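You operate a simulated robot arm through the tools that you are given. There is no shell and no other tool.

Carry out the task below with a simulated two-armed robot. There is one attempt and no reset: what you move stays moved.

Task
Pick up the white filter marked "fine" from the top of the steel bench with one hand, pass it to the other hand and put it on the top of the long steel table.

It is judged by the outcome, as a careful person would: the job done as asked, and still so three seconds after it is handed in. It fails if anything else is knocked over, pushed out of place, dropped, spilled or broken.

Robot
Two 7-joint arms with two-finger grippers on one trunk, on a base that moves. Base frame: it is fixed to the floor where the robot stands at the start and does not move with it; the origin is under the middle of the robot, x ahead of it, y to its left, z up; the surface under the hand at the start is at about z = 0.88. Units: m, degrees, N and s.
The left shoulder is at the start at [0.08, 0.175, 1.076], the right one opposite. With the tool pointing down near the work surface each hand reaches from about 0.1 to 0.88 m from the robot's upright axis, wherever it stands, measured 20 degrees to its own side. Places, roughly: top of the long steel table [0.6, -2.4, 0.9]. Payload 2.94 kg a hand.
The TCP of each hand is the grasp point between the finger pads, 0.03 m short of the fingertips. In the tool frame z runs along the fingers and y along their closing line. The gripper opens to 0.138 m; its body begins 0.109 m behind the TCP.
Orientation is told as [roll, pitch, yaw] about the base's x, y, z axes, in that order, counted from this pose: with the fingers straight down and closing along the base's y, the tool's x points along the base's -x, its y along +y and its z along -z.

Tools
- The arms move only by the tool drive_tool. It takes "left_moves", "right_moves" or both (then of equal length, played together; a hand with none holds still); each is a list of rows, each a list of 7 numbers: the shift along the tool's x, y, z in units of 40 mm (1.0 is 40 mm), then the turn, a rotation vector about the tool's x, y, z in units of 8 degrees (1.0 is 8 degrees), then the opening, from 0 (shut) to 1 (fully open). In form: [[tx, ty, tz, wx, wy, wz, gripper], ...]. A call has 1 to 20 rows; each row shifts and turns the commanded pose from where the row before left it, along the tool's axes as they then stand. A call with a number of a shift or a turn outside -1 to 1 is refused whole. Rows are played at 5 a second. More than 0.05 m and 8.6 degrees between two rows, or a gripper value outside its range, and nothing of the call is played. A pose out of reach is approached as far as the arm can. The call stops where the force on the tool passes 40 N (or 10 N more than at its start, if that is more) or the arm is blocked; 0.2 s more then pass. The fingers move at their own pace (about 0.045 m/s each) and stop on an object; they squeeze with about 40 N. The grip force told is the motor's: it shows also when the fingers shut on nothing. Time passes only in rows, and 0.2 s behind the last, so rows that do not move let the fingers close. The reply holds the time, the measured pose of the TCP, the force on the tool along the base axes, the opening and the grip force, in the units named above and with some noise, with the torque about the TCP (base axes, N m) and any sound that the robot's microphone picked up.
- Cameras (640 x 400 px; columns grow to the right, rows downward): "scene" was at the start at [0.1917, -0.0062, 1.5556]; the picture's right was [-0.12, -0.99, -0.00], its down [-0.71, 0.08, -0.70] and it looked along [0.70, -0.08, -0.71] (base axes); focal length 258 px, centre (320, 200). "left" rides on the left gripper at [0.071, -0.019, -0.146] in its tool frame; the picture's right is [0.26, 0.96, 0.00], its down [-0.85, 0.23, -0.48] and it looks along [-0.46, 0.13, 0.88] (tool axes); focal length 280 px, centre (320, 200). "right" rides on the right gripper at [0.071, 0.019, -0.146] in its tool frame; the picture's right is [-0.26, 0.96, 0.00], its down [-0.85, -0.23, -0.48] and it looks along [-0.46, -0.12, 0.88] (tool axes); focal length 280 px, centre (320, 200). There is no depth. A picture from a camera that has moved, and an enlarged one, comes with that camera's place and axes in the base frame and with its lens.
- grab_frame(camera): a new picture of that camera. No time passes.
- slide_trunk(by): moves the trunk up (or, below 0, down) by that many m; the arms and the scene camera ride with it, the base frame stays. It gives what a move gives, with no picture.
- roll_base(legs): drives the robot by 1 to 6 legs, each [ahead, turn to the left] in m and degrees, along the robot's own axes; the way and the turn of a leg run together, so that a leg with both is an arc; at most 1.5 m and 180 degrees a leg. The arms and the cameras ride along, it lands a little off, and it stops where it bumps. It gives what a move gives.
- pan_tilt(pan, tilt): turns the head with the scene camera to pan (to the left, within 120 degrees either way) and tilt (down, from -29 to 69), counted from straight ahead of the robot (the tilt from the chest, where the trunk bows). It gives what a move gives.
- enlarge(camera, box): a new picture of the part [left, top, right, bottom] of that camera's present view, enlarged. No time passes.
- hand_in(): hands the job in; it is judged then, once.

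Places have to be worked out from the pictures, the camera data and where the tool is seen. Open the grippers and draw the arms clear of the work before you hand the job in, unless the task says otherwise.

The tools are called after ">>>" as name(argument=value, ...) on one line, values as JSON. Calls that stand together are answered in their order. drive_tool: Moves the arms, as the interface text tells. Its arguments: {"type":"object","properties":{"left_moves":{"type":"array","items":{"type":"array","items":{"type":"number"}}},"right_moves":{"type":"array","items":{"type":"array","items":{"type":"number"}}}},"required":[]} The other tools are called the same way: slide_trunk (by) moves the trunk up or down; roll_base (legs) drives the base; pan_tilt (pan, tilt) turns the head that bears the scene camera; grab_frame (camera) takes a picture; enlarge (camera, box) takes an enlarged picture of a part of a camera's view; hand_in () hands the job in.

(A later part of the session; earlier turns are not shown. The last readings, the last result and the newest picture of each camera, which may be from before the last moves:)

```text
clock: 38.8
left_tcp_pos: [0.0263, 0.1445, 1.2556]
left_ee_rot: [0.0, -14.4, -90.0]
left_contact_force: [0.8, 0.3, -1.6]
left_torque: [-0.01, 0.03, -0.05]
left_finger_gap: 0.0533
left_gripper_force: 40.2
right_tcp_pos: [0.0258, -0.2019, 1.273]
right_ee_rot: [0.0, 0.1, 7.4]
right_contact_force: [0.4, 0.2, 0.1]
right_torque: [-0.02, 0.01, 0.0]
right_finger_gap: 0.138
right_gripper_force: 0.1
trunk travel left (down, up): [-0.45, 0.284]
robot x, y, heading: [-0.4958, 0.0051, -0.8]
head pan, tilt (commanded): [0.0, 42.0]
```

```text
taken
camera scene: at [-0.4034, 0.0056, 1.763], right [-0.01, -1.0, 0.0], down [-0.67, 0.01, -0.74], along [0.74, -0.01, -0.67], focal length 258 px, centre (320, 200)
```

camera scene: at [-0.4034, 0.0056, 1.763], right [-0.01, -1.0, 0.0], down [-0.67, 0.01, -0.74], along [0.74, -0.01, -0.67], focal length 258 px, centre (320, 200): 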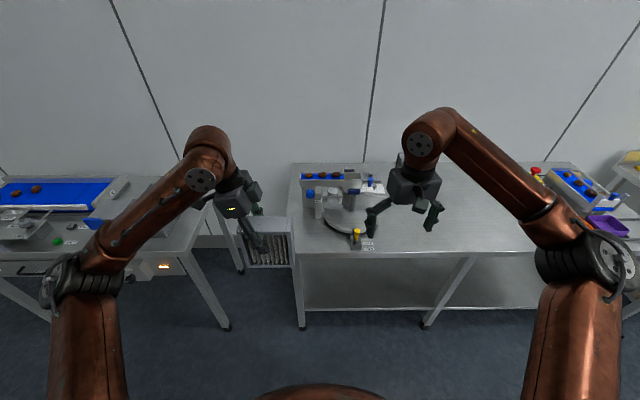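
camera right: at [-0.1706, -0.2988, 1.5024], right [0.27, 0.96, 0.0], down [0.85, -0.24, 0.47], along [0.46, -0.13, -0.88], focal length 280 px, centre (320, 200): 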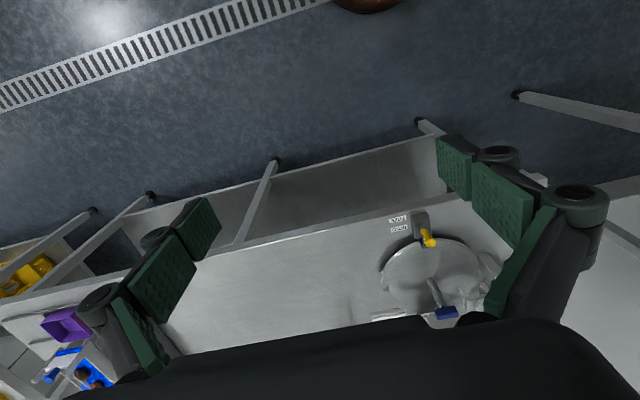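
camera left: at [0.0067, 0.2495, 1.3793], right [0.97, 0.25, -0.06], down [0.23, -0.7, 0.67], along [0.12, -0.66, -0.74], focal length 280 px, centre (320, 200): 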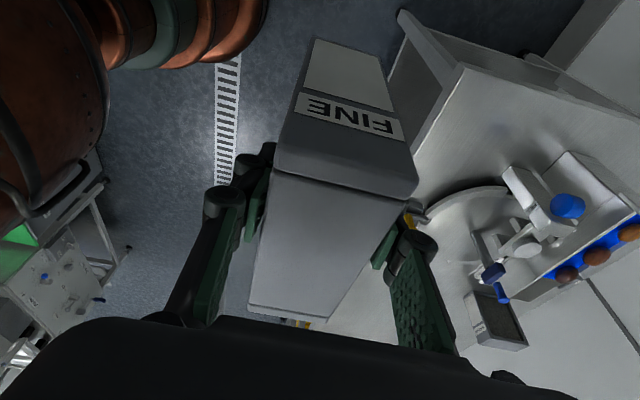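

The arms now look like mirror images. I yaw the right hand +83° at this place.

>>> drive_tool(right_moves=[[0, 0, 0, 0, 0, -0.94, 1], [0, 0, 0, 0, 0, -0.94, 1], [0, 0, 0, 0, 0, -0.94, 1], [0, 0, 0, 0, 0, -0.94, 1], [0, 0, 0, 0, 0, -0.94, 1], [0, 0, 0, 0, 0, -0.94, 1], [0, 0, 0, 0, 0, -0.94, 1], [0, 0, 0, 0, 0, -0.94, 1], [0, 0, 0, 0, 0, -0.94, 1], [0, 0, 0, 0, 0, -0.94, 1], [0, 0, 0, 0, 0, -0.94, 1]])

>>> grab_frame(camera="scene")

```text
clock: 41.2
left_tcp_pos: [0.0256, 0.146, 1.2552]
left_ee_rot: [0.0, -14.4, -89.9]
left_contact_force: [0.0, 0.8, -1.9]
left_torque: [0.02, 0.0, 0.01]
left_finger_gap: 0.0532
left_gripper_force: 40.0
right_tcp_pos: [-0.1741, -0.0813, 1.2393]
right_ee_rot: [0.1, 0.0, 90.0]
right_contact_force: [-0.2, 0.2, 0.3]
right_torque: [-0.01, 0.0, 0.02]
right_finger_gap: 0.1381
right_gripper_force: 0.0
right hand out of reach, approached as far as the arm can: row 5, 6, 7, 8, 9, 10, 11
trunk travel left (down, up): [-0.45, 0.284]
robot x, y, heading: [-0.4975, 0.0004, -0.7]
head pan, tilt (commanded): [0.0, 42.0]
```

```text
taken
camera scene: at [-0.405, 0.0069, 1.7632], right [-0.01, -1.0, 0.0], down [-0.67, 0.01, -0.74], along [0.74, -0.01, -0.67], focal length 258 px, centre (320, 200)
```

scene: 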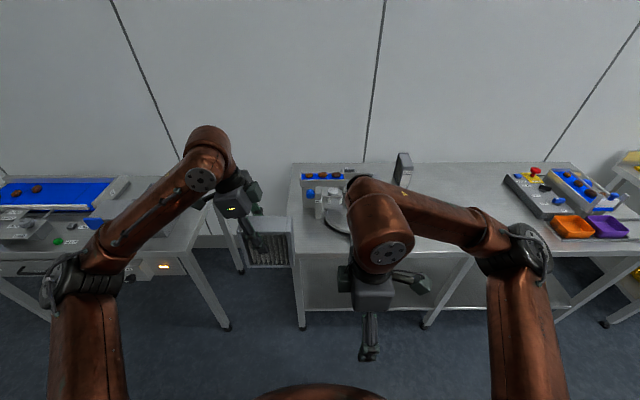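

The right wrist limit is at about +45° yaw, so I'll use the other direction: yaw -90° with the fingers tilted the opposite way gives the same pointing direction. First I unwind back to yaw ≈ 7°.

>>> drive_tool(right_moves=[[0, 0, 0, 0, 0, 0.94, 1], [0, 0, 0, 0, 0, 0.94, 1], [0, 0, 0, 0, 0, 0.94, 1], [0, 0, 0, 0, 0, 0.94, 1], [0, 0, 0, 0, 0, 0.94, 1], [0, 0, 0, 0, 0, 0.94, 1], [0, 0, 0, 0, 0, 0.94, 1], [0, 0, 0, 0, 0, 0.94, 1], [0, 0, 0, 0, 0, 0.94, 1], [0, 0, 0, 0, 0, 0.94, 1], [0, 0, 0, 0, 0, 0.94, 1]])

```text
clock: 43.6
left_tcp_pos: [0.025, 0.1455, 1.2564]
left_ee_rot: [-0.1, -14.5, -89.9]
left_contact_force: [-0.4, -0.4, -2.6]
left_torque: [0.02, 0.01, 0.02]
left_finger_gap: 0.0531
left_gripper_force: 40.0
right_tcp_pos: [-0.1743, -0.0809, 1.238]
right_ee_rot: [-0.1, 0.0, 7.0]
right_contact_force: [1.5, 0.6, -0.1]
right_torque: [0.0, 0.01, 0.02]
right_finger_gap: 0.138
right_gripper_force: 0.1
trunk travel left (down, up): [-0.45, 0.284]
robot x, y, heading: [-0.4958, 0.0065, -0.4]
head pan, tilt (commanded): [0.0, 42.0]
```

Unwound. I move the right hand out to about [0.025, -0.25, 1.27], away from the filter, then yaw it the other way in the next step.

>>> drive_tool(right_moves=[[-0.556, -0.604, -0.094, 0, 0, 0, 1], [-0.556, -0.604, -0.094, 0, 0, 0, 1], [-0.556, -0.604, -0.094, 0, 0, 0, 1], [-0.556, -0.604, -0.094, 0, 0, 0, 1], [-0.556, -0.604, -0.094, 0, 0, 0, 1], [-0.556, -0.604, -0.094, 0, 0, 0, 1], [-0.556, -0.604, -0.094, 0, 0, 0, 1], [-0.556, -0.604, -0.094, 0, 0, 0, 1]])

>>> drive_tool(right_moves=[[0, 0, 0, 0, 0, 0.94, 1], [0, 0, 0, 0, 0, 0.94, 1], [0, 0, 0, 0, 0, 0.94, 1], [0, 0, 0, 0, 0, 0.94, 1], [0, 0, 0, 0, 0, 0.94, 1], [0, 0, 0, 0, 0, 0.94, 1]])

```text
clock: 45.4
left_tcp_pos: [0.0251, 0.1432, 1.2561]
left_ee_rot: [0.0, -14.4, -90.0]
left_contact_force: [-0.1, -1.1, -1.8]
left_torque: [0.05, -0.01, 0.01]
left_finger_gap: 0.0534
left_gripper_force: 39.8
right_tcp_pos: [0.0294, -0.2511, 1.2664]
right_ee_rot: [-0.1, 0.0, 7.2]
right_contact_force: [-0.6, 0.4, 0.6]
right_torque: [0.04, 0.0, -0.01]
right_finger_gap: 0.1381
right_gripper_force: 0.1
trunk travel left (down, up): [-0.45, 0.284]
robot x, y, heading: [-0.4942, 0.0034, -0.6]
head pan, tilt (commanded): [0.0, 42.0]
```

```text
clock: 46.8
left_tcp_pos: [0.0257, 0.1438, 1.2564]
left_ee_rot: [0.0, -14.5, -90.0]
left_contact_force: [-0.7, -0.4, -2.3]
left_torque: [0.01, -0.03, 0.03]
left_finger_gap: 0.0531
left_gripper_force: 40.3
right_tcp_pos: [0.0283, -0.2504, 1.2704]
right_ee_rot: [0.1, 0.1, -38.0]
right_contact_force: [-0.4, 0.0, -0.2]
right_torque: [-0.02, 0.0, 0.01]
right_finger_gap: 0.1382
right_gripper_force: 0.2
trunk travel left (down, up): [-0.45, 0.284]
robot x, y, heading: [-0.4963, 0.0008, -0.8]
head pan, tilt (commanded): [0.0, 42.0]
```

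The yaw goes freely in this direction and the position holds. I continue to -90° and look.

>>> drive_tool(right_moves=[[0, 0, 0, 0, 0, 0.93, 1], [0, 0, 0, 0, 0, 0.93, 1], [0, 0, 0, 0, 0, 0.93, 1], [0, 0, 0, 0, 0, 0.93, 1], [0, 0, 0, 0, 0, 0.93, 1], [0, 0, 0, 0, 0, 0.93, 1], [0, 0, 0, 0, 0, 0.93, 1]])

>>> grab_frame(camera="scene")

```text
clock: 48.4
left_tcp_pos: [0.0253, 0.1437, 1.2553]
left_ee_rot: [0.0, -14.4, -90.0]
left_contact_force: [0.1, 0.1, -1.5]
left_torque: [0.0, 0.01, 0.0]
left_finger_gap: 0.053
left_gripper_force: 39.7
right_tcp_pos: [0.0285, -0.2515, 1.2678]
right_ee_rot: [-0.1, 0.0, -90.1]
right_contact_force: [0.1, -0.5, 0.0]
right_torque: [0.0, -0.01, -0.03]
right_finger_gap: 0.138
right_gripper_force: 0.0
trunk travel left (down, up): [-0.45, 0.284]
robot x, y, heading: [-0.4984, 0.0021, -0.7]
head pan, tilt (commanded): [0.0, 42.0]
```

```text
taken
camera scene: at [-0.4045, 0.0054, 1.7631], right [-0.01, -1.0, 0.0], down [-0.67, 0.01, -0.74], along [0.74, -0.01, -0.67], focal length 258 px, centre (320, 200)
```

scene: 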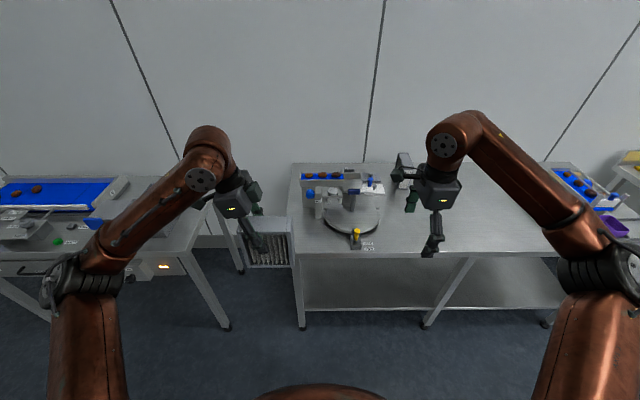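

Right hand is now at yaw -90°. I tilt it by +50° so its fingers point left and down, still 0.3 m away from the filter.

>>> drive_tool(right_moves=[[0, 0, 0, 0, 0.893, 0, 1], [0, 0, 0, 0, 0.893, 0, 1], [0, 0, 0, 0, 0.893, 0, 1], [0, 0, 0, 0, 0.893, 0, 1], [0, 0, 0, 0, 0.893, 0, 1], [0, 0, 0, 0, 0.893, 0, 1], [0, 0, 0, 0, 0.893, 0, 1]])

>>> grab_frame(camera="scene")

>>> grab_frame(camera="right")

```text
clock: 50.0
left_tcp_pos: [0.0245, 0.1432, 1.256]
left_ee_rot: [0.0, -14.4, -90.0]
left_contact_force: [0.0, 0.2, -1.0]
left_torque: [0.05, 0.01, 0.02]
left_finger_gap: 0.0531
left_gripper_force: 40.3
right_tcp_pos: [0.0277, -0.2518, 1.2675]
right_ee_rot: [-0.1, 50.2, -90.0]
right_contact_force: [-0.2, -0.7, 0.4]
right_torque: [-0.02, 0.01, 0.02]
right_finger_gap: 0.138
right_gripper_force: 0.0
trunk travel left (down, up): [-0.45, 0.284]
robot x, y, heading: [-0.4945, 0.0041, -0.6]
head pan, tilt (commanded): [0.0, 42.0]
```

```text
taken
camera scene: at [-0.4043, 0.0043, 1.7631], right [-0.01, -1.0, 0.0], down [-0.67, 0.01, -0.74], along [0.74, -0.01, -0.67], focal length 258 px, centre (320, 200)
```

scene: 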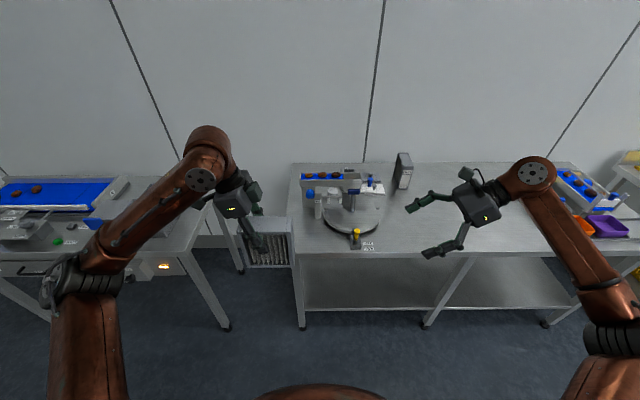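

```text
taken
camera right: at [0.0473, -0.3165, 1.4165], right [0.97, -0.17, -0.2], down [-0.23, -0.91, -0.35], along [-0.13, 0.38, -0.92], focal length 280 px, centre (320, 200)
```

right: 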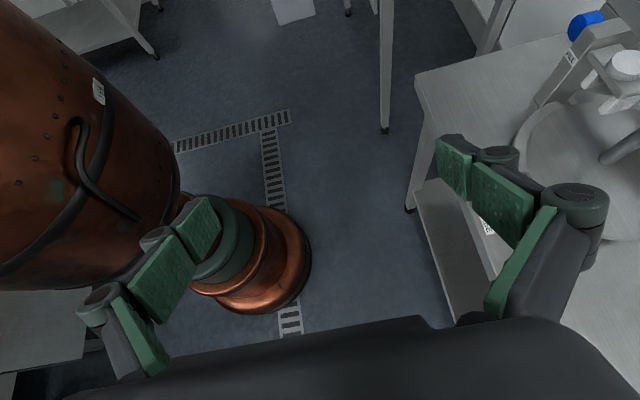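

The right hand holds the wanted tilt without trouble. I move it to the pre-grasp point about [0.025, 0.0, 1.285], 0.14 m back from the grasp point along its fingers.

>>> drive_tool(right_moves=[[0.619, -0.01, 0.646, 0, 0, 0, 1], [0.619, -0.01, 0.646, 0, 0, 0, 1], [0.619, -0.01, 0.646, 0, 0, 0, 1], [0.619, -0.01, 0.646, 0, 0, 0, 1], [0.619, -0.01, 0.646, 0, 0, 0, 1], [0.619, -0.01, 0.646, 0, 0, 0, 1], [0.619, -0.01, 0.646, 0, 0, 0, 1], [0, 0, 0, 0, 0, 0, 1]])

>>> grab_frame(camera="right")

>>> enlarge(camera="scene", box=[200, 130, 440, 280])

```text
clock: 51.8
left_tcp_pos: [0.0246, 0.1429, 1.2561]
left_ee_rot: [0.1, -14.4, -90.0]
left_contact_force: [-0.8, 1.2, -2.7]
left_torque: [0.07, -0.04, -0.01]
left_finger_gap: 0.0532
left_gripper_force: 39.5
right_tcp_pos: [0.0254, -0.0015, 1.2886]
right_ee_rot: [0.0, 50.1, -90.0]
right_contact_force: [1.1, 0.2, -0.1]
right_torque: [0.03, -0.02, 0.0]
right_finger_gap: 0.1379
right_gripper_force: 0.0
trunk travel left (down, up): [-0.45, 0.284]
robot x, y, heading: [-0.4978, -0.0007, -0.4]
head pan, tilt (commanded): [0.0, 42.0]
```

```text
taken
camera right: at [0.046, -0.0669, 1.4357], right [0.96, -0.17, -0.2], down [-0.23, -0.91, -0.34], along [-0.13, 0.38, -0.92], focal length 280 px, centre (320, 200)
```

right: 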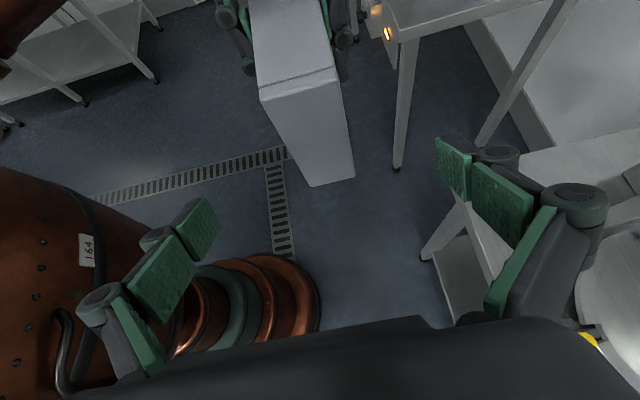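

```text
2.67 times, centred on (320, 205) of scene
camera zoom: at [-0.4048, 0.0041, 1.7631], right [-0.01, -1.0, 0.0], down [-0.67, 0.01, -0.74], along [0.74, -0.01, -0.67], focal length 688 px, centre (320, 187)
```

zoom: 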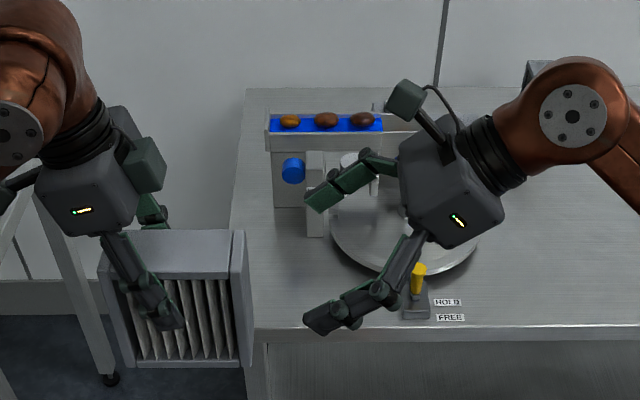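

The filter is centred between the right fingers (x ≈ 0.022 vs. hand 0.025), and the left hand's parts are clear. I advance 0.08 m along the fingers and look again.

>>> drive_tool(right_moves=[[-0.02, -0.03, 0.5, 0, 0, 0, 1], [-0.02, -0.03, 0.5, 0, 0, 0, 1], [-0.02, -0.02, 0.5, 0, 0, 0, 1], [-0.02, 0, 0.5, 0, 0, 0, 1], [0, 0, 0, 0, 0, 0, 1]])

>>> grab_frame(camera="right")

>>> enlarge(camera="scene", box=[200, 130, 440, 280])

```text
clock: 53.0
left_tcp_pos: [0.0233, 0.1437, 1.2562]
left_ee_rot: [0.1, -14.3, -89.9]
left_contact_force: [0.0, 0.6, -1.4]
left_torque: [0.01, 0.0, 0.0]
left_finger_gap: 0.053
left_gripper_force: 40.3
right_tcp_pos: [0.0209, 0.0587, 1.2323]
right_ee_rot: [-0.1, 50.0, -90.1]
right_contact_force: [0.9, -0.8, 0.0]
right_torque: [-0.01, 0.0, -0.02]
right_finger_gap: 0.1381
right_gripper_force: 0.1
trunk travel left (down, up): [-0.45, 0.284]
robot x, y, heading: [-0.4969, 0.0027, -0.8]
head pan, tilt (commanded): [0.0, 42.0]
```

```text
taken
camera right: at [0.0401, -0.0065, 1.3804], right [0.96, -0.17, -0.2], down [-0.23, -0.91, -0.34], along [-0.13, 0.38, -0.92], focal length 280 px, centre (320, 200)
```

right: 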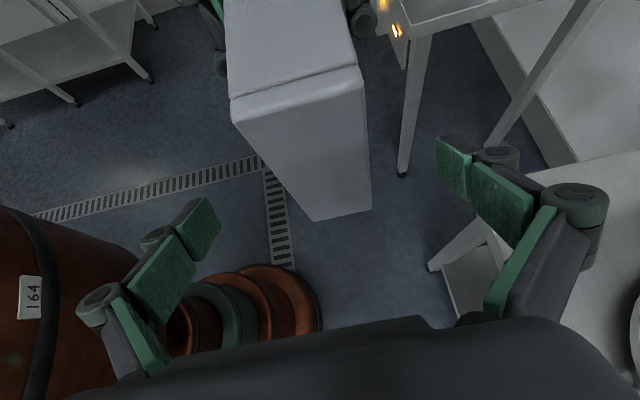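

```text
2.67 times, centred on (320, 205) of scene
camera zoom: at [-0.4047, 0.0052, 1.7632], right [-0.01, -1.0, 0.0], down [-0.67, 0.01, -0.74], along [0.74, -0.01, -0.67], focal length 688 px, centre (320, 187)
```

zoom: 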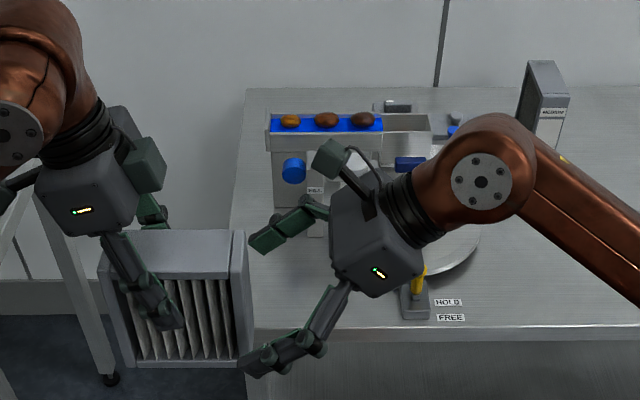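

Still clear on all sides. I advance the last 0.055 m along the fingers.

>>> drive_tool(right_moves=[[0, 0.02, 0.4, 0, 0, 0, 1], [0, 0.02, 0.4, 0, 0, 0, 1], [0, 0, 0.4, 0, 0, 0, 1], [-0.05, 0, 0.2, 0, 0, 0, 1], [0, 0, 0, 0, 0, 0, 1]])

>>> grab_frame(camera="right")

>>> enlarge(camera="scene", box=[200, 130, 440, 280])

```text
clock: 54.2
left_tcp_pos: [0.0256, 0.1442, 1.255]
left_ee_rot: [0.0, -14.3, -90.0]
left_contact_force: [0.0, 0.3, -2.7]
left_torque: [0.03, -0.01, 0.01]
left_finger_gap: 0.0529
left_gripper_force: 39.4
right_tcp_pos: [0.0214, 0.101, 1.1949]
right_ee_rot: [-0.1, 50.0, -90.1]
right_contact_force: [-0.3, -0.2, -0.1]
right_torque: [0.03, 0.01, -0.01]
right_finger_gap: 0.1381
right_gripper_force: 0.1
trunk travel left (down, up): [-0.45, 0.284]
robot x, y, heading: [-0.5009, 0.0042, -0.6]
head pan, tilt (commanded): [0.0, 42.0]
```

```text
taken
camera right: at [0.0416, 0.036, 1.343], right [0.96, -0.17, -0.2], down [-0.23, -0.91, -0.34], along [-0.13, 0.38, -0.92], focal length 280 px, centre (320, 200)
```

right: 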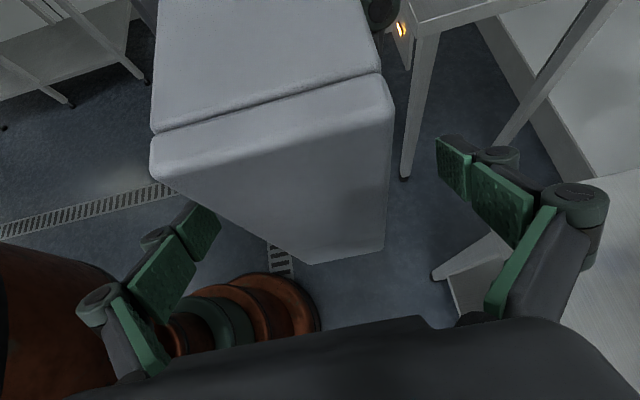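

```text
2.67 times, centred on (320, 205) of scene
camera zoom: at [-0.4045, 0.0057, 1.7631], right [-0.01, -1.0, 0.0], down [-0.67, 0.01, -0.74], along [0.74, -0.01, -0.67], focal length 688 px, centre (320, 187)
```

zoom: 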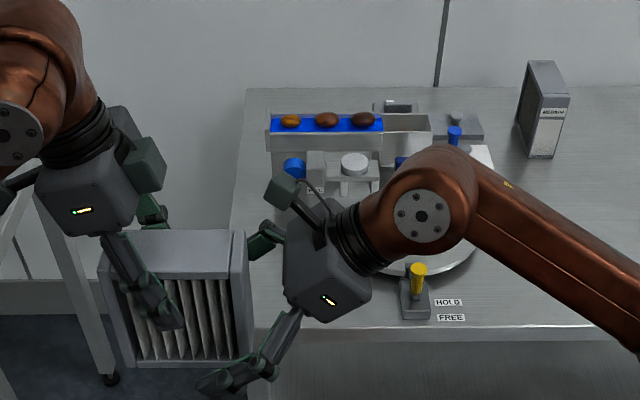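

The right fingers straddle the rear-lower corner region with no contact. I raise the right hand 8 mm for a slightly more central hold, then close it.

>>> drive_tool(right_moves=[[0.15, 0.05, -0.13, 0, 0, 0, 1], [0, 0, 0, 0, 0, 0, 0.7], [0, 0, 0, 0, 0, 0, 0.5], [0, 0, 0, 0, 0, 0, 0.3], [0, 0, 0, 0, 0, 0, 0], [0, 0, 0, 0, 0, 0, 0], [0, 0, 0, 0, 0, 0, 0], [0, 0, 0, 0, 0, 0, 0]])

>>> grab_frame(camera="right")

>>> enlarge(camera="scene", box=[200, 130, 440, 280])

```text
clock: 56.0
left_tcp_pos: [0.024, 0.1441, 1.255]
left_ee_rot: [0.0, -14.4, -89.9]
left_contact_force: [-8.4, 0.6, -1.3]
left_torque: [0.01, 0.33, -0.05]
left_finger_gap: 0.0529
left_gripper_force: 39.7
right_tcp_pos: [0.0233, 0.0995, 1.2015]
right_ee_rot: [-0.1, 50.0, -90.2]
right_contact_force: [8.0, -0.7, -0.7]
right_torque: [0.01, 0.12, -0.32]
right_finger_gap: 0.053
right_gripper_force: 40.0
trunk travel left (down, up): [-0.45, 0.284]
robot x, y, heading: [-0.4959, 0.0002, -0.8]
head pan, tilt (commanded): [0.0, 42.0]
```

```text
taken
camera right: at [0.0442, 0.035, 1.3502], right [0.96, -0.17, -0.2], down [-0.23, -0.91, -0.34], along [-0.12, 0.38, -0.92], focal length 280 px, centre (320, 200)
```

right: 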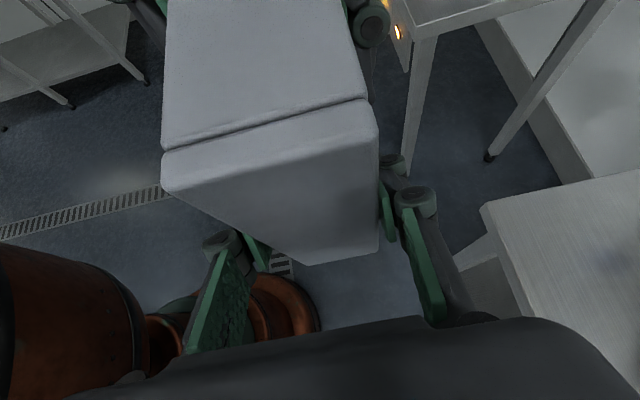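

```text
2.67 times, centred on (320, 205) of scene
camera zoom: at [-0.4045, 0.0057, 1.7631], right [-0.01, -1.0, 0.0], down [-0.67, 0.01, -0.74], along [0.74, -0.01, -0.67], focal length 688 px, centre (320, 187)
```

zoom: 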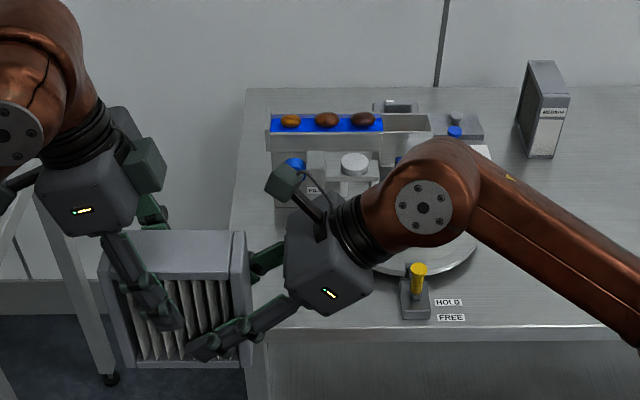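

Both hands hold the filter (gap 0.053 m each, 40 N). I ease the small 8 N sideways strain by shifting the right hand 2 mm, then open the left gripper slowly.

>>> drive_tool(left_moves=[[0, 0, 0, 0, 0, 0, 0], [0, 0, 0, 0, 0, 0, 0], [0, 0, 0, 0, 0, 0, 0.5], [0, 0, 0, 0, 0, 0, 0.6], [0, 0, 0, 0, 0, 0, 0.7], [0, 0, 0, 0, 0, 0, 0.75], [0, 0, 0, 0, 0, 0, 0.75]], right_moves=[[0, 0.05, 0, 0, 0, 0, 0], [0, 0, 0, 0, 0, 0, 0], [0, 0, 0, 0, 0, 0, 0], [0, 0, 0, 0, 0, 0, 0], [0, 0, 0, 0, 0, 0, 0], [0, 0, 0, 0, 0, 0, 0], [0, 0, 0, 0, 0, 0, 0]])

>>> enlarge(camera="scene", box=[200, 130, 440, 280])

```text
clock: 57.6
left_tcp_pos: [0.0248, 0.1444, 1.2554]
left_ee_rot: [-0.1, -14.4, -89.9]
left_contact_force: [-0.6, 0.3, -1.2]
left_torque: [0.03, 0.03, 0.03]
left_finger_gap: 0.1035
left_gripper_force: 0.0
right_tcp_pos: [0.0254, 0.1001, 1.202]
right_ee_rot: [0.0, 49.9, -90.0]
right_contact_force: [0.1, 0.1, 0.6]
right_torque: [-0.06, 0.02, -0.03]
right_finger_gap: 0.053
right_gripper_force: 40.5
trunk travel left (down, up): [-0.45, 0.284]
robot x, y, heading: [-0.498, 0.0052, -0.5]
head pan, tilt (commanded): [0.0, 42.0]
```

```text
2.67 times, centred on (320, 205) of scene
camera zoom: at [-0.4045, 0.0057, 1.7631], right [-0.01, -1.0, 0.0], down [-0.67, 0.01, -0.74], along [0.74, -0.01, -0.67], focal length 688 px, centre (320, 187)
```

zoom: 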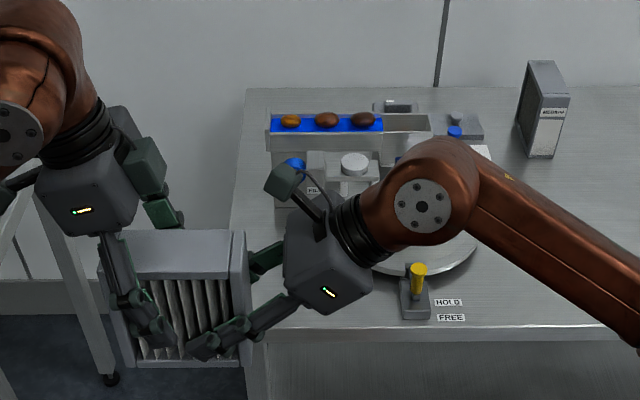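

The left fingers are open and the right hand keeps its 0.053 m grip. I withdraw the left hand upward along its finger direction, slowly.

>>> drive_tool(left_moves=[[0, 0, 0, 0, 0, 0, 0.85], [0, 0, -0.4, 0, 0, 0, 0.85], [0, 0, -0.5, 0, 0, 0, 0.85], [0, 0, -0.7, 0, 0, 0, 0.85], [0, 0, -0.7, 0, 0, 0, 0.85], [0, 0, -0.7, 0, 0, 0, 0.85], [0, 0, -0.5, 0, 0, 0, 0.85]])

>>> enlarge(camera="scene", box=[200, 130, 440, 280])

>>> grab_frame(camera="right")

```text
clock: 59.2
left_tcp_pos: [0.0254, 0.1792, 1.3925]
left_ee_rot: [0.0, -14.4, -90.0]
left_contact_force: [-0.8, -0.9, -0.5]
left_torque: [0.04, 0.01, 0.04]
left_finger_gap: 0.1173
left_gripper_force: 0.1
right_tcp_pos: [0.0248, 0.0999, 1.2015]
right_ee_rot: [-0.1, 49.9, -89.9]
right_contact_force: [-1.0, 0.2, -0.6]
right_torque: [-0.07, 0.01, -0.01]
right_finger_gap: 0.053
right_gripper_force: 39.8
trunk travel left (down, up): [-0.45, 0.284]
robot x, y, heading: [-0.4983, 0.0022, -0.5]
head pan, tilt (commanded): [0.0, 42.0]
```

```text
2.67 times, centred on (320, 205) of scene
camera zoom: at [-0.405, 0.0056, 1.7632], right [-0.01, -1.0, 0.0], down [-0.67, 0.01, -0.74], along [0.74, -0.01, -0.67], focal length 688 px, centre (320, 187)
```

zoom: 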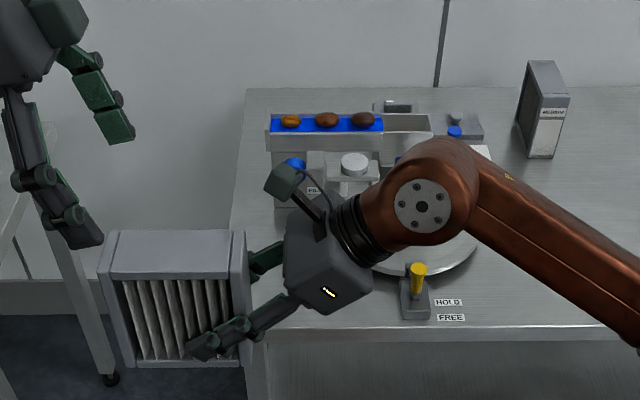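

```text
taken
camera right: at [0.0453, 0.0355, 1.3498], right [0.97, -0.17, -0.2], down [-0.23, -0.91, -0.34], along [-0.13, 0.38, -0.92], focal length 280 px, centre (320, 200)
```

right: 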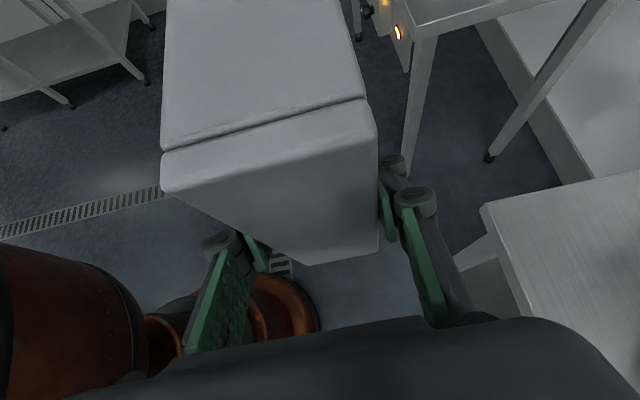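

The handover is done: the right hand alone holds the filter, upright. I move the left hand another 0.1 m away and half-close it for the drive, then look at the way to the right.

>>> drive_tool(left_moves=[[0.7, -0.3, -0.25, 0, 0, 0, 0.6], [0.7, -0.3, -0.25, 0, 0, 0, 0.4], [0.7, -0.3, -0.25, 0, 0, 0, 0.3], [0.4, 0, -0.1, 0, 0, 0, 0.2]])

>>> pan_tilt(pan=-90, tilt=35)

>>> grab_frame(camera="scene")

```text
clock: 60.2
left_tcp_pos: [-0.009, 0.2877, 1.398]
left_ee_rot: [0.0, -14.5, -89.9]
left_contact_force: [0.2, -0.6, -0.5]
left_torque: [-0.05, 0.02, 0.03]
left_finger_gap: 0.0346
left_gripper_force: 1.4
right_tcp_pos: [0.0258, 0.0999, 1.201]
right_ee_rot: [-0.1, 50.1, -90.0]
right_contact_force: [0.6, -0.3, 0.8]
right_torque: [-0.04, 0.0, 0.0]
right_finger_gap: 0.0529
right_gripper_force: 39.7
trunk travel left (down, up): [-0.45, 0.284]
robot x, y, heading: [-0.4973, -0.0005, -0.3]
head pan, tilt (commanded): [0.0, 42.0]
```

```text
clock: 61.8
left_tcp_pos: [-0.0081, 0.2873, 1.4003]
left_ee_rot: [0.1, -14.4, -90.0]
left_contact_force: [0.3, -0.1, 0.7]
left_torque: [-0.05, 0.0, 0.06]
left_finger_gap: 0.0275
left_gripper_force: 0.1
right_tcp_pos: [0.0256, 0.1008, 1.2022]
right_ee_rot: [-0.1, 49.9, -90.0]
right_contact_force: [0.0, 0.1, 0.3]
right_torque: [-0.08, -0.01, 0.03]
right_finger_gap: 0.0535
right_gripper_force: 40.0
trunk travel left (down, up): [-0.45, 0.284]
robot x, y, heading: [-0.4973, 0.0055, -0.7]
head pan, tilt (commanded): [-90.0, 35.0]
```

```text
taken
camera scene: at [-0.489, -0.0814, 1.7737], right [-1.0, 0.01, 0.0], down [0.01, 0.57, -0.82], along [-0.01, -0.82, -0.57], focal length 258 px, centre (320, 200)
```

scene: 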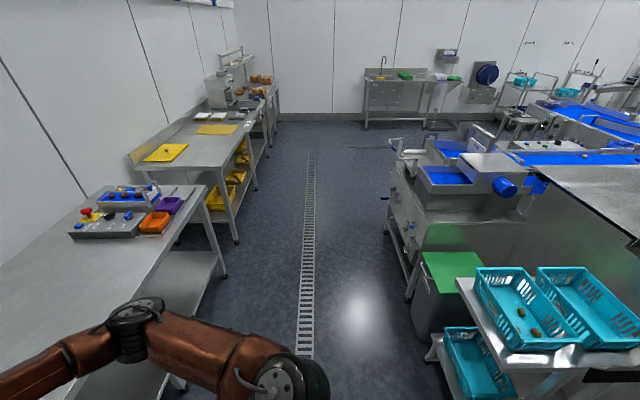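

The aisle (x from about -1.1 to 0.25) is clear. The long table's front edge is at x ≈ 0.25, with bare steel at x 0.27–0.55, y -1.75 to -2.4; I aim for [0.42, -2.1]. I turn the base 90° right first.

>>> roll_base(legs=[[0, -45], [0, -44.5]])

>>> pan_tilt(pan=0, tilt=35)

>>> grab_frame(camera="scene")

```text
clock: 66.3
left_tcp_pos: [-0.2044, -0.4787, 1.3979]
left_ee_rot: [0.0, -14.3, -178.9]
left_contact_force: [-0.6, -1.1, 0.5]
left_torque: [0.01, 0.01, -0.03]
left_finger_gap: 0.0276
left_gripper_force: 0.0
right_tcp_pos: [-0.3902, -0.518, 1.2017]
right_ee_rot: [-0.1, 50.0, -179.0]
right_contact_force: [0.3, 0.2, -0.5]
right_torque: [0.01, 0.06, -0.01]
right_finger_gap: 0.0533
right_gripper_force: 40.2
trunk travel left (down, up): [-0.45, 0.284]
robot x, y, heading: [-0.4941, -0.0002, -89.7]
head pan, tilt (commanded): [-90.0, 35.0]
```

```text
clock: 68.0
left_tcp_pos: [-0.2037, -0.4789, 1.3986]
left_ee_rot: [0.0, -14.4, -178.9]
left_contact_force: [-0.9, -0.3, 0.0]
left_torque: [-0.01, 0.01, 0.02]
left_finger_gap: 0.0274
left_gripper_force: 0.1
right_tcp_pos: [-0.3891, -0.5165, 1.2018]
right_ee_rot: [-0.1, 50.0, -179.0]
right_contact_force: [0.7, 0.2, 0.7]
right_torque: [-0.01, 0.04, 0.0]
right_finger_gap: 0.0529
right_gripper_force: 40.4
trunk travel left (down, up): [-0.45, 0.284]
robot x, y, heading: [-0.4977, 0.0043, -89.6]
head pan, tilt (commanded): [0.0, 35.0]
```

```text
taken
camera scene: at [-0.4951, -0.0896, 1.7736], right [-1.0, -0.01, 0.0], down [0.0, 0.57, -0.82], along [0.01, -0.82, -0.57], focal length 258 px, centre (320, 200)
```

scene: 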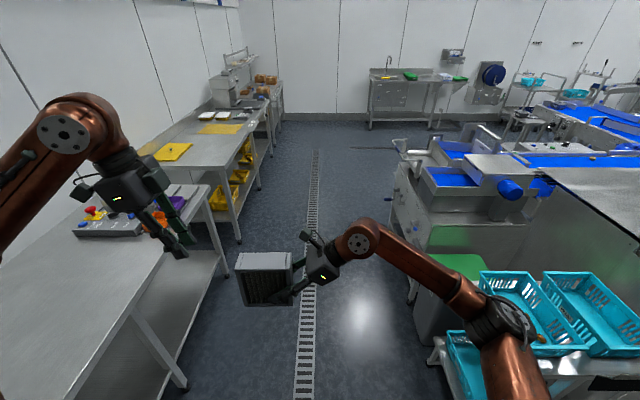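

Facing along the aisle at heading -89.6°, with the right elbow about 0.3 m clear of the trolley. I drive forward 1.1 m.

>>> roll_base(legs=[[1.1, 0]])

>>> grab_frame(camera="scene")

```text
clock: 73.6
left_tcp_pos: [-0.1834, -1.5888, 1.3989]
left_ee_rot: [-0.1, -14.4, -178.3]
left_contact_force: [0.5, -0.5, -0.4]
left_torque: [0.03, -0.02, 0.01]
left_finger_gap: 0.0275
left_gripper_force: 0.1
right_tcp_pos: [-0.3685, -1.6285, 1.2005]
right_ee_rot: [-0.1, 50.1, -178.3]
right_contact_force: [-0.3, 0.2, -0.2]
right_torque: [-0.01, 0.05, 0.04]
right_finger_gap: 0.053
right_gripper_force: 40.2
trunk travel left (down, up): [-0.45, 0.284]
robot x, y, heading: [-0.4788, -1.1071, -89.0]
head pan, tilt (commanded): [0.0, 35.0]
```

```text
taken
camera scene: at [-0.4789, -1.2021, 1.7736], right [-1.0, -0.02, 0.0], down [-0.01, 0.57, -0.82], along [0.02, -0.82, -0.57], focal length 258 px, centre (320, 200)
```

scene: 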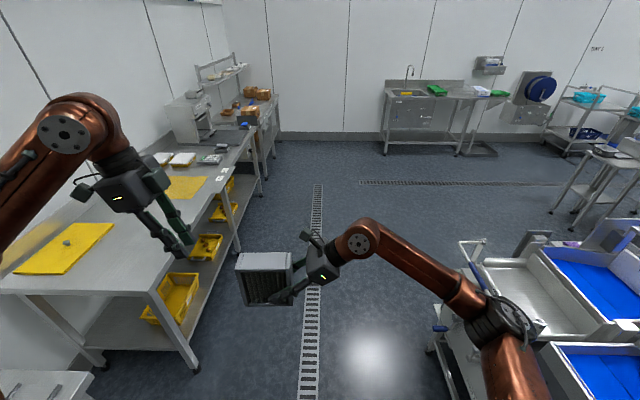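

On track; the bare area of the long table is confirmed at about x 0.27–0.58, y -1.8 to -2.4. I drive on 1.12 m.

>>> roll_base(legs=[[1.12, 0]])

>>> grab_frame(camera="scene")

```text
clock: 79.4
left_tcp_pos: [-0.1448, -2.7111, 1.3983]
left_ee_rot: [0.0, -14.4, -177.2]
left_contact_force: [0.7, 0.1, 0.4]
left_torque: [0.02, -0.01, 0.02]
left_finger_gap: 0.0276
left_gripper_force: 0.1
right_tcp_pos: [-0.3268, -2.7556, 1.2013]
right_ee_rot: [-0.1, 50.0, -177.3]
right_contact_force: [0.5, 0.4, -0.1]
right_torque: [-0.01, 0.05, -0.01]
right_finger_gap: 0.0532
right_gripper_force: 39.4
trunk travel left (down, up): [-0.45, 0.284]
robot x, y, heading: [-0.4499, -2.2406, -87.6]
head pan, tilt (commanded): [0.0, 35.0]
```

```text
taken
camera scene: at [-0.446, -2.3307, 1.7736], right [-1.0, -0.04, 0.0], down [-0.02, 0.57, -0.82], along [0.03, -0.82, -0.57], focal length 258 px, centre (320, 200)
```

scene: 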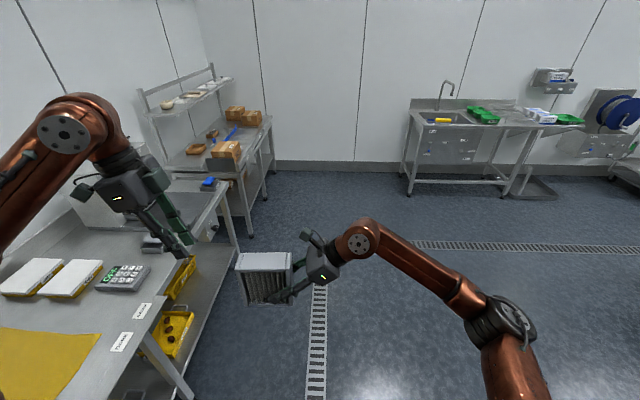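

At [-0.45, -2.24], heading -87.6°. Everything near on the table is low, so I turn left 87.6° to face the long table.

>>> roll_base(legs=[[0, 44], [0, 43.6]])

>>> pan_tilt(pan=10, tilt=50)

>>> grab_frame(camera="scene")

```text
clock: 83.8
left_tcp_pos: [0.0333, -1.9498, 1.4]
left_ee_rot: [0.1, -14.4, -89.5]
left_contact_force: [-0.7, 0.5, -0.1]
left_torque: [0.0, 0.0, -0.01]
left_finger_gap: 0.0277
left_gripper_force: 0.1
right_tcp_pos: [0.0705, -2.1358, 1.2008]
right_ee_rot: [-0.1, 50.1, -89.5]
right_contact_force: [0.5, -0.1, 1.0]
right_torque: [-0.1, -0.02, 0.02]
right_finger_gap: 0.0529
right_gripper_force: 40.2
trunk travel left (down, up): [-0.45, 0.284]
robot x, y, heading: [-0.4533, -2.2375, -0.2]
head pan, tilt (commanded): [0.0, 35.0]
```

```text
clock: 84.6
left_tcp_pos: [0.0354, -1.951, 1.3992]
left_ee_rot: [0.1, -14.4, -89.4]
left_contact_force: [-0.9, -0.7, -0.1]
left_torque: [0.04, -0.01, -0.02]
left_finger_gap: 0.0278
left_gripper_force: 0.1
right_tcp_pos: [0.0719, -2.1355, 1.2009]
right_ee_rot: [-0.1, 50.0, -89.5]
right_contact_force: [0.4, -0.2, -0.5]
right_torque: [-0.04, 0.03, 0.02]
right_finger_gap: 0.0532
right_gripper_force: 40.3
trunk travel left (down, up): [-0.45, 0.284]
robot x, y, heading: [-0.4497, -2.238, -0.2]
head pan, tilt (commanded): [10.0, 50.0]
```

```text
taken
camera scene: at [-0.3659, -2.221, 1.752], right [0.17, -0.99, 0.0], down [-0.75, -0.13, -0.64], along [0.63, 0.11, -0.77], focal length 258 px, centre (320, 200)
```

scene: 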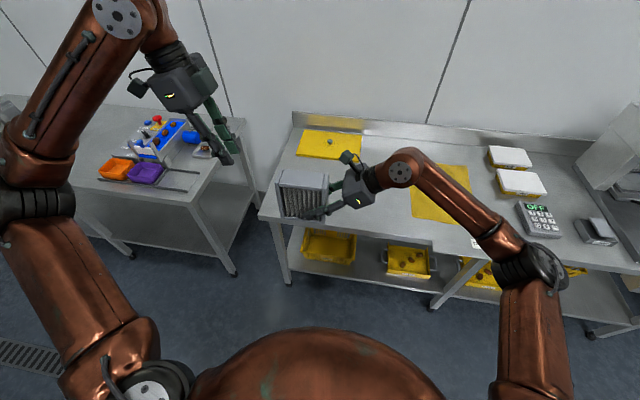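

Facing the table. I zoom in on the target area to fix the table edge, the boards and the filter's place.

>>> enlarge(camera="scene", box=[240, 100, 520, 275])

>>> grab_frame(camera="left")

```text
2.29 times, centred on (380, 188) of scene
camera zoom: at [-0.3659, -2.221, 1.752], right [0.17, -0.99, 0.0], down [-0.75, -0.13, -0.64], along [0.63, 0.11, -0.77], focal length 589 px, centre (183, 229)
```

zoom: 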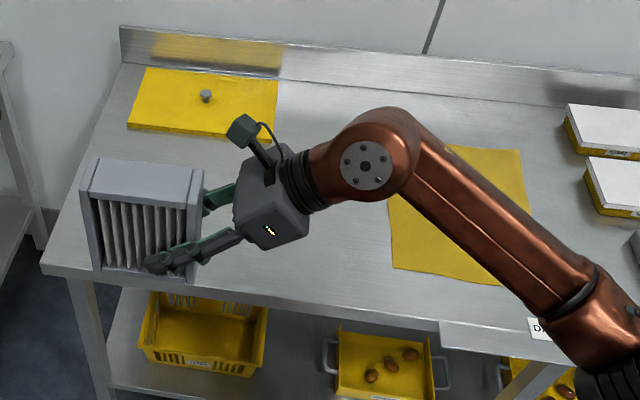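

```text
taken
camera left: at [0.0142, -1.8449, 1.5226], right [0.96, 0.26, -0.06], down [0.24, -0.7, 0.67], along [0.13, -0.66, -0.74], focal length 280 px, centre (320, 200)
```

left: 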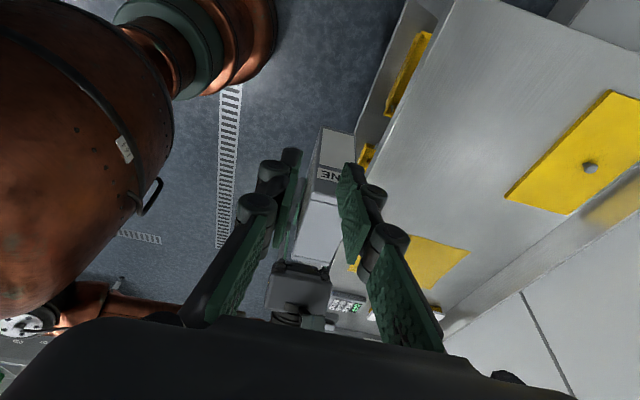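

The bare area runs x 0.22–0.60, y -1.87 to -2.47; I target the filter centre at about [0.40, -2.15]. I roll forward 0.25 m, with the filter well above the table.

>>> roll_base(legs=[[0.25, 0]])

>>> grab_frame(camera="scene")

```text
clock: 86.4
left_tcp_pos: [0.2822, -1.9511, 1.4016]
left_ee_rot: [0.1, -14.4, -89.6]
left_contact_force: [-1.3, 0.3, 0.8]
left_torque: [0.01, -0.08, 0.03]
left_finger_gap: 0.0277
left_gripper_force: 0.0
right_tcp_pos: [0.3186, -2.1373, 1.2022]
right_ee_rot: [0.1, 50.1, -89.5]
right_contact_force: [-0.4, 1.0, 0.3]
right_torque: [-0.09, -0.02, -0.01]
right_finger_gap: 0.0533
right_gripper_force: 40.0
trunk travel left (down, up): [-0.45, 0.284]
robot x, y, heading: [-0.2, -2.2396, -0.4]
head pan, tilt (commanded): [10.0, 50.0]
```

```text
taken
camera scene: at [-0.1197, -2.2219, 1.7522], right [0.17, -0.99, 0.0], down [-0.75, -0.13, -0.64], along [0.63, 0.11, -0.77], focal length 258 px, centre (320, 200)
```

scene: 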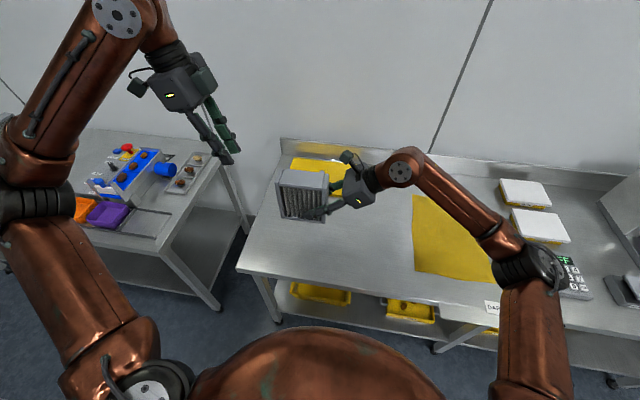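

Filter is above the table at z bottom ≈ 1.15. I move the right hand 0.09 m ahead and 0.047 m right, then start lowering to TCP z ≈ 1.06.

>>> drive_tool(right_moves=[[-0.256, 0.747, -0.305, 0, 0, 0, 0], [-0.256, 0.747, -0.305, 0, 0, 0, 0], [-0.256, 0.747, -0.305, 0, 0, 0, 0], [-0.67, 0, 0.563, 0, 0, 0, 0], [-0.67, 0, 0.563, 0, 0, 0, 0], [-0.67, 0, 0.563, 0, 0, 0, 0], [-0.67, 0, 0.563, 0, 0, 0, 0], [0, 0, 0, 0, 0, 0, 0]])

>>> grab_frame(camera="scene")

>>> enlarge(camera="scene", box=[240, 130, 440, 255])

```text
clock: 88.2
left_tcp_pos: [0.2827, -1.952, 1.4003]
left_ee_rot: [0.1, -14.5, -89.6]
left_contact_force: [0.0, 0.5, 0.9]
left_torque: [0.0, -0.01, 0.0]
left_finger_gap: 0.0278
left_gripper_force: 0.1
right_tcp_pos: [0.4111, -2.186, 1.0589]
right_ee_rot: [0.0, 50.1, -89.6]
right_contact_force: [-1.1, 0.2, 0.2]
right_torque: [-0.1, -0.01, -0.01]
right_finger_gap: 0.053
right_gripper_force: 39.8
trunk travel left (down, up): [-0.45, 0.284]
robot x, y, heading: [-0.2015, -2.2374, -0.2]
head pan, tilt (commanded): [10.0, 50.0]
```

```text
taken
camera scene: at [-0.1178, -2.2214, 1.752], right [0.17, -0.99, 0.0], down [-0.76, -0.13, -0.64], along [0.63, 0.11, -0.77], focal length 258 px, centre (320, 200)
```

scene: 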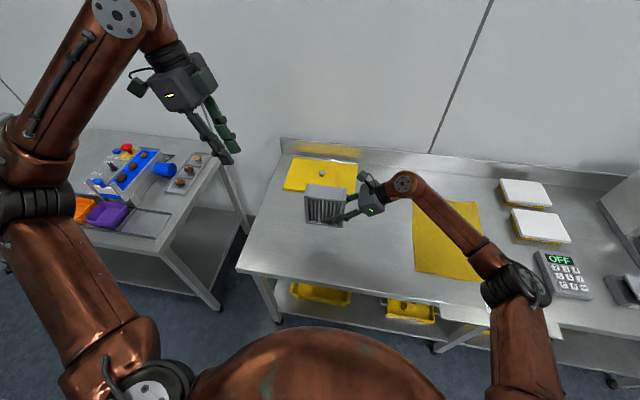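

```text
3.20 times, centred on (340, 192) of scene
camera zoom: at [-0.1178, -2.2214, 1.752], right [0.17, -0.99, 0.0], down [-0.76, -0.13, -0.64], along [0.63, 0.11, -0.77], focal length 825 px, centre (256, 224)
```

zoom: 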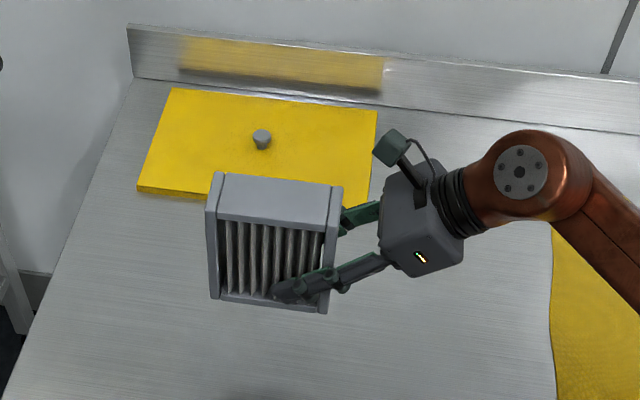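

The filter hangs upright over bare steel, about 0.18 m short of the yellow board; its bottom is about 0.05 m below the TCP. I lower to TCP z ≈ 0.975, then go on in small steps.

>>> drive_tool(right_moves=[[-0.536, 0, 0.45, 0, 0, 0, 0], [-0.536, 0, 0.45, 0, 0, 0, 0], [-0.536, 0, 0.45, 0, 0, 0, 0], [0, 0, 0, 0, 0, 0, 0]])

>>> enlarge(camera="scene", box=[240, 130, 440, 255])

```text
clock: 89.2
left_tcp_pos: [0.284, -1.9522, 1.3986]
left_ee_rot: [0.1, -14.4, -89.7]
left_contact_force: [-0.1, 1.1, -0.2]
left_torque: [0.0, 0.0, 0.03]
left_finger_gap: 0.0276
left_gripper_force: 0.1
right_tcp_pos: [0.4113, -2.1843, 0.9777]
right_ee_rot: [0.0, 50.0, -89.7]
right_contact_force: [0.1, 0.5, 0.1]
right_torque: [-0.06, 0.0, 0.02]
right_finger_gap: 0.053
right_gripper_force: 39.5
trunk travel left (down, up): [-0.45, 0.284]
robot x, y, heading: [-0.2011, -2.2384, -0.3]
head pan, tilt (commanded): [10.0, 50.0]
```

```text
3.20 times, centred on (340, 192) of scene
camera zoom: at [-0.1176, -2.2216, 1.752], right [0.17, -0.99, 0.0], down [-0.76, -0.13, -0.64], along [0.63, 0.11, -0.77], focal length 825 px, centre (256, 224)
```

zoom: 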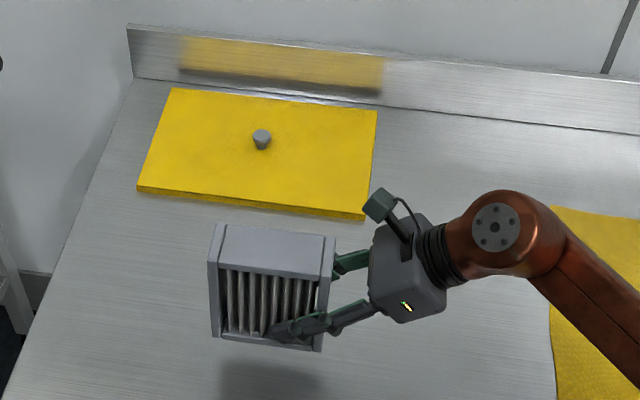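

A gap with its shadow is still visible under the filter. I lower 15 mm in 3 mm steps.

>>> drive_tool(right_moves=[[-0.0575, 0, 0.0482, 0, 0, 0, 0], [-0.0575, 0, 0.0482, 0, 0, 0, 0], [-0.0575, 0, 0.0482, 0, 0, 0, 0], [-0.0575, 0, 0.0482, 0, 0, 0, 0], [-0.0575, 0, 0.0482, 0, 0, 0, 0], [0, 0, 0, 0, 0, 0, 0]])

>>> enlarge(camera="scene", box=[280, 170, 400, 250])

```text
clock: 90.6
left_tcp_pos: [0.2833, -1.9512, 1.3982]
left_ee_rot: [0.1, -14.5, -89.7]
left_contact_force: [0.4, -0.3, 0.6]
left_torque: [0.01, -0.02, 0.01]
left_finger_gap: 0.0277
left_gripper_force: 0.1
right_tcp_pos: [0.4103, -2.1845, 0.9638]
right_ee_rot: [-0.1, 50.0, -89.6]
right_contact_force: [0.2, -0.1, 0.2]
right_torque: [-0.06, 0.0, -0.02]
right_finger_gap: 0.053
right_gripper_force: 39.8
trunk travel left (down, up): [-0.45, 0.284]
robot x, y, heading: [-0.2005, -2.2407, -0.2]
head pan, tilt (commanded): [10.0, 50.0]
```

```text
5.00 times, centred on (340, 210) of scene
camera zoom: at [-0.1172, -2.2218, 1.7519], right [0.17, -0.99, 0.0], down [-0.76, -0.13, -0.64], along [0.63, 0.11, -0.77], focal length 1289 px, centre (220, 150)
```

zoom: 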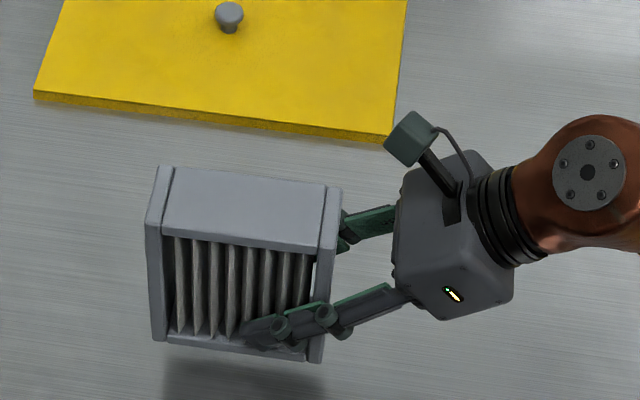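

No contact yet, shadow still offset. I continue down another 9 mm in 3 mm steps.

>>> drive_tool(right_moves=[[-0.0575, 0, 0.0482, 0, 0, 0, 0], [-0.0575, 0, 0.0482, 0, 0, 0, 0], [-0.0575, 0, 0.0482, 0, 0, 0, 0], [0, 0, 0, 0, 0, 0, 0]])

```text
clock: 91.6
left_tcp_pos: [0.2836, -1.9522, 1.3999]
left_ee_rot: [0.1, -14.4, -89.5]
left_contact_force: [-0.4, 0.0, 0.7]
left_torque: [-0.01, -0.05, 0.0]
left_finger_gap: 0.0274
left_gripper_force: 0.0
right_tcp_pos: [0.4108, -2.1851, 0.9526]
right_ee_rot: [-0.1, 50.0, -89.7]
right_contact_force: [0.6, 0.2, -0.7]
right_torque: [-0.05, -0.03, -0.01]
right_finger_gap: 0.0532
right_gripper_force: 40.0
trunk travel left (down, up): [-0.45, 0.284]
robot x, y, heading: [-0.2041, -2.2404, -0.3]
head pan, tilt (commanded): [10.0, 50.0]
```

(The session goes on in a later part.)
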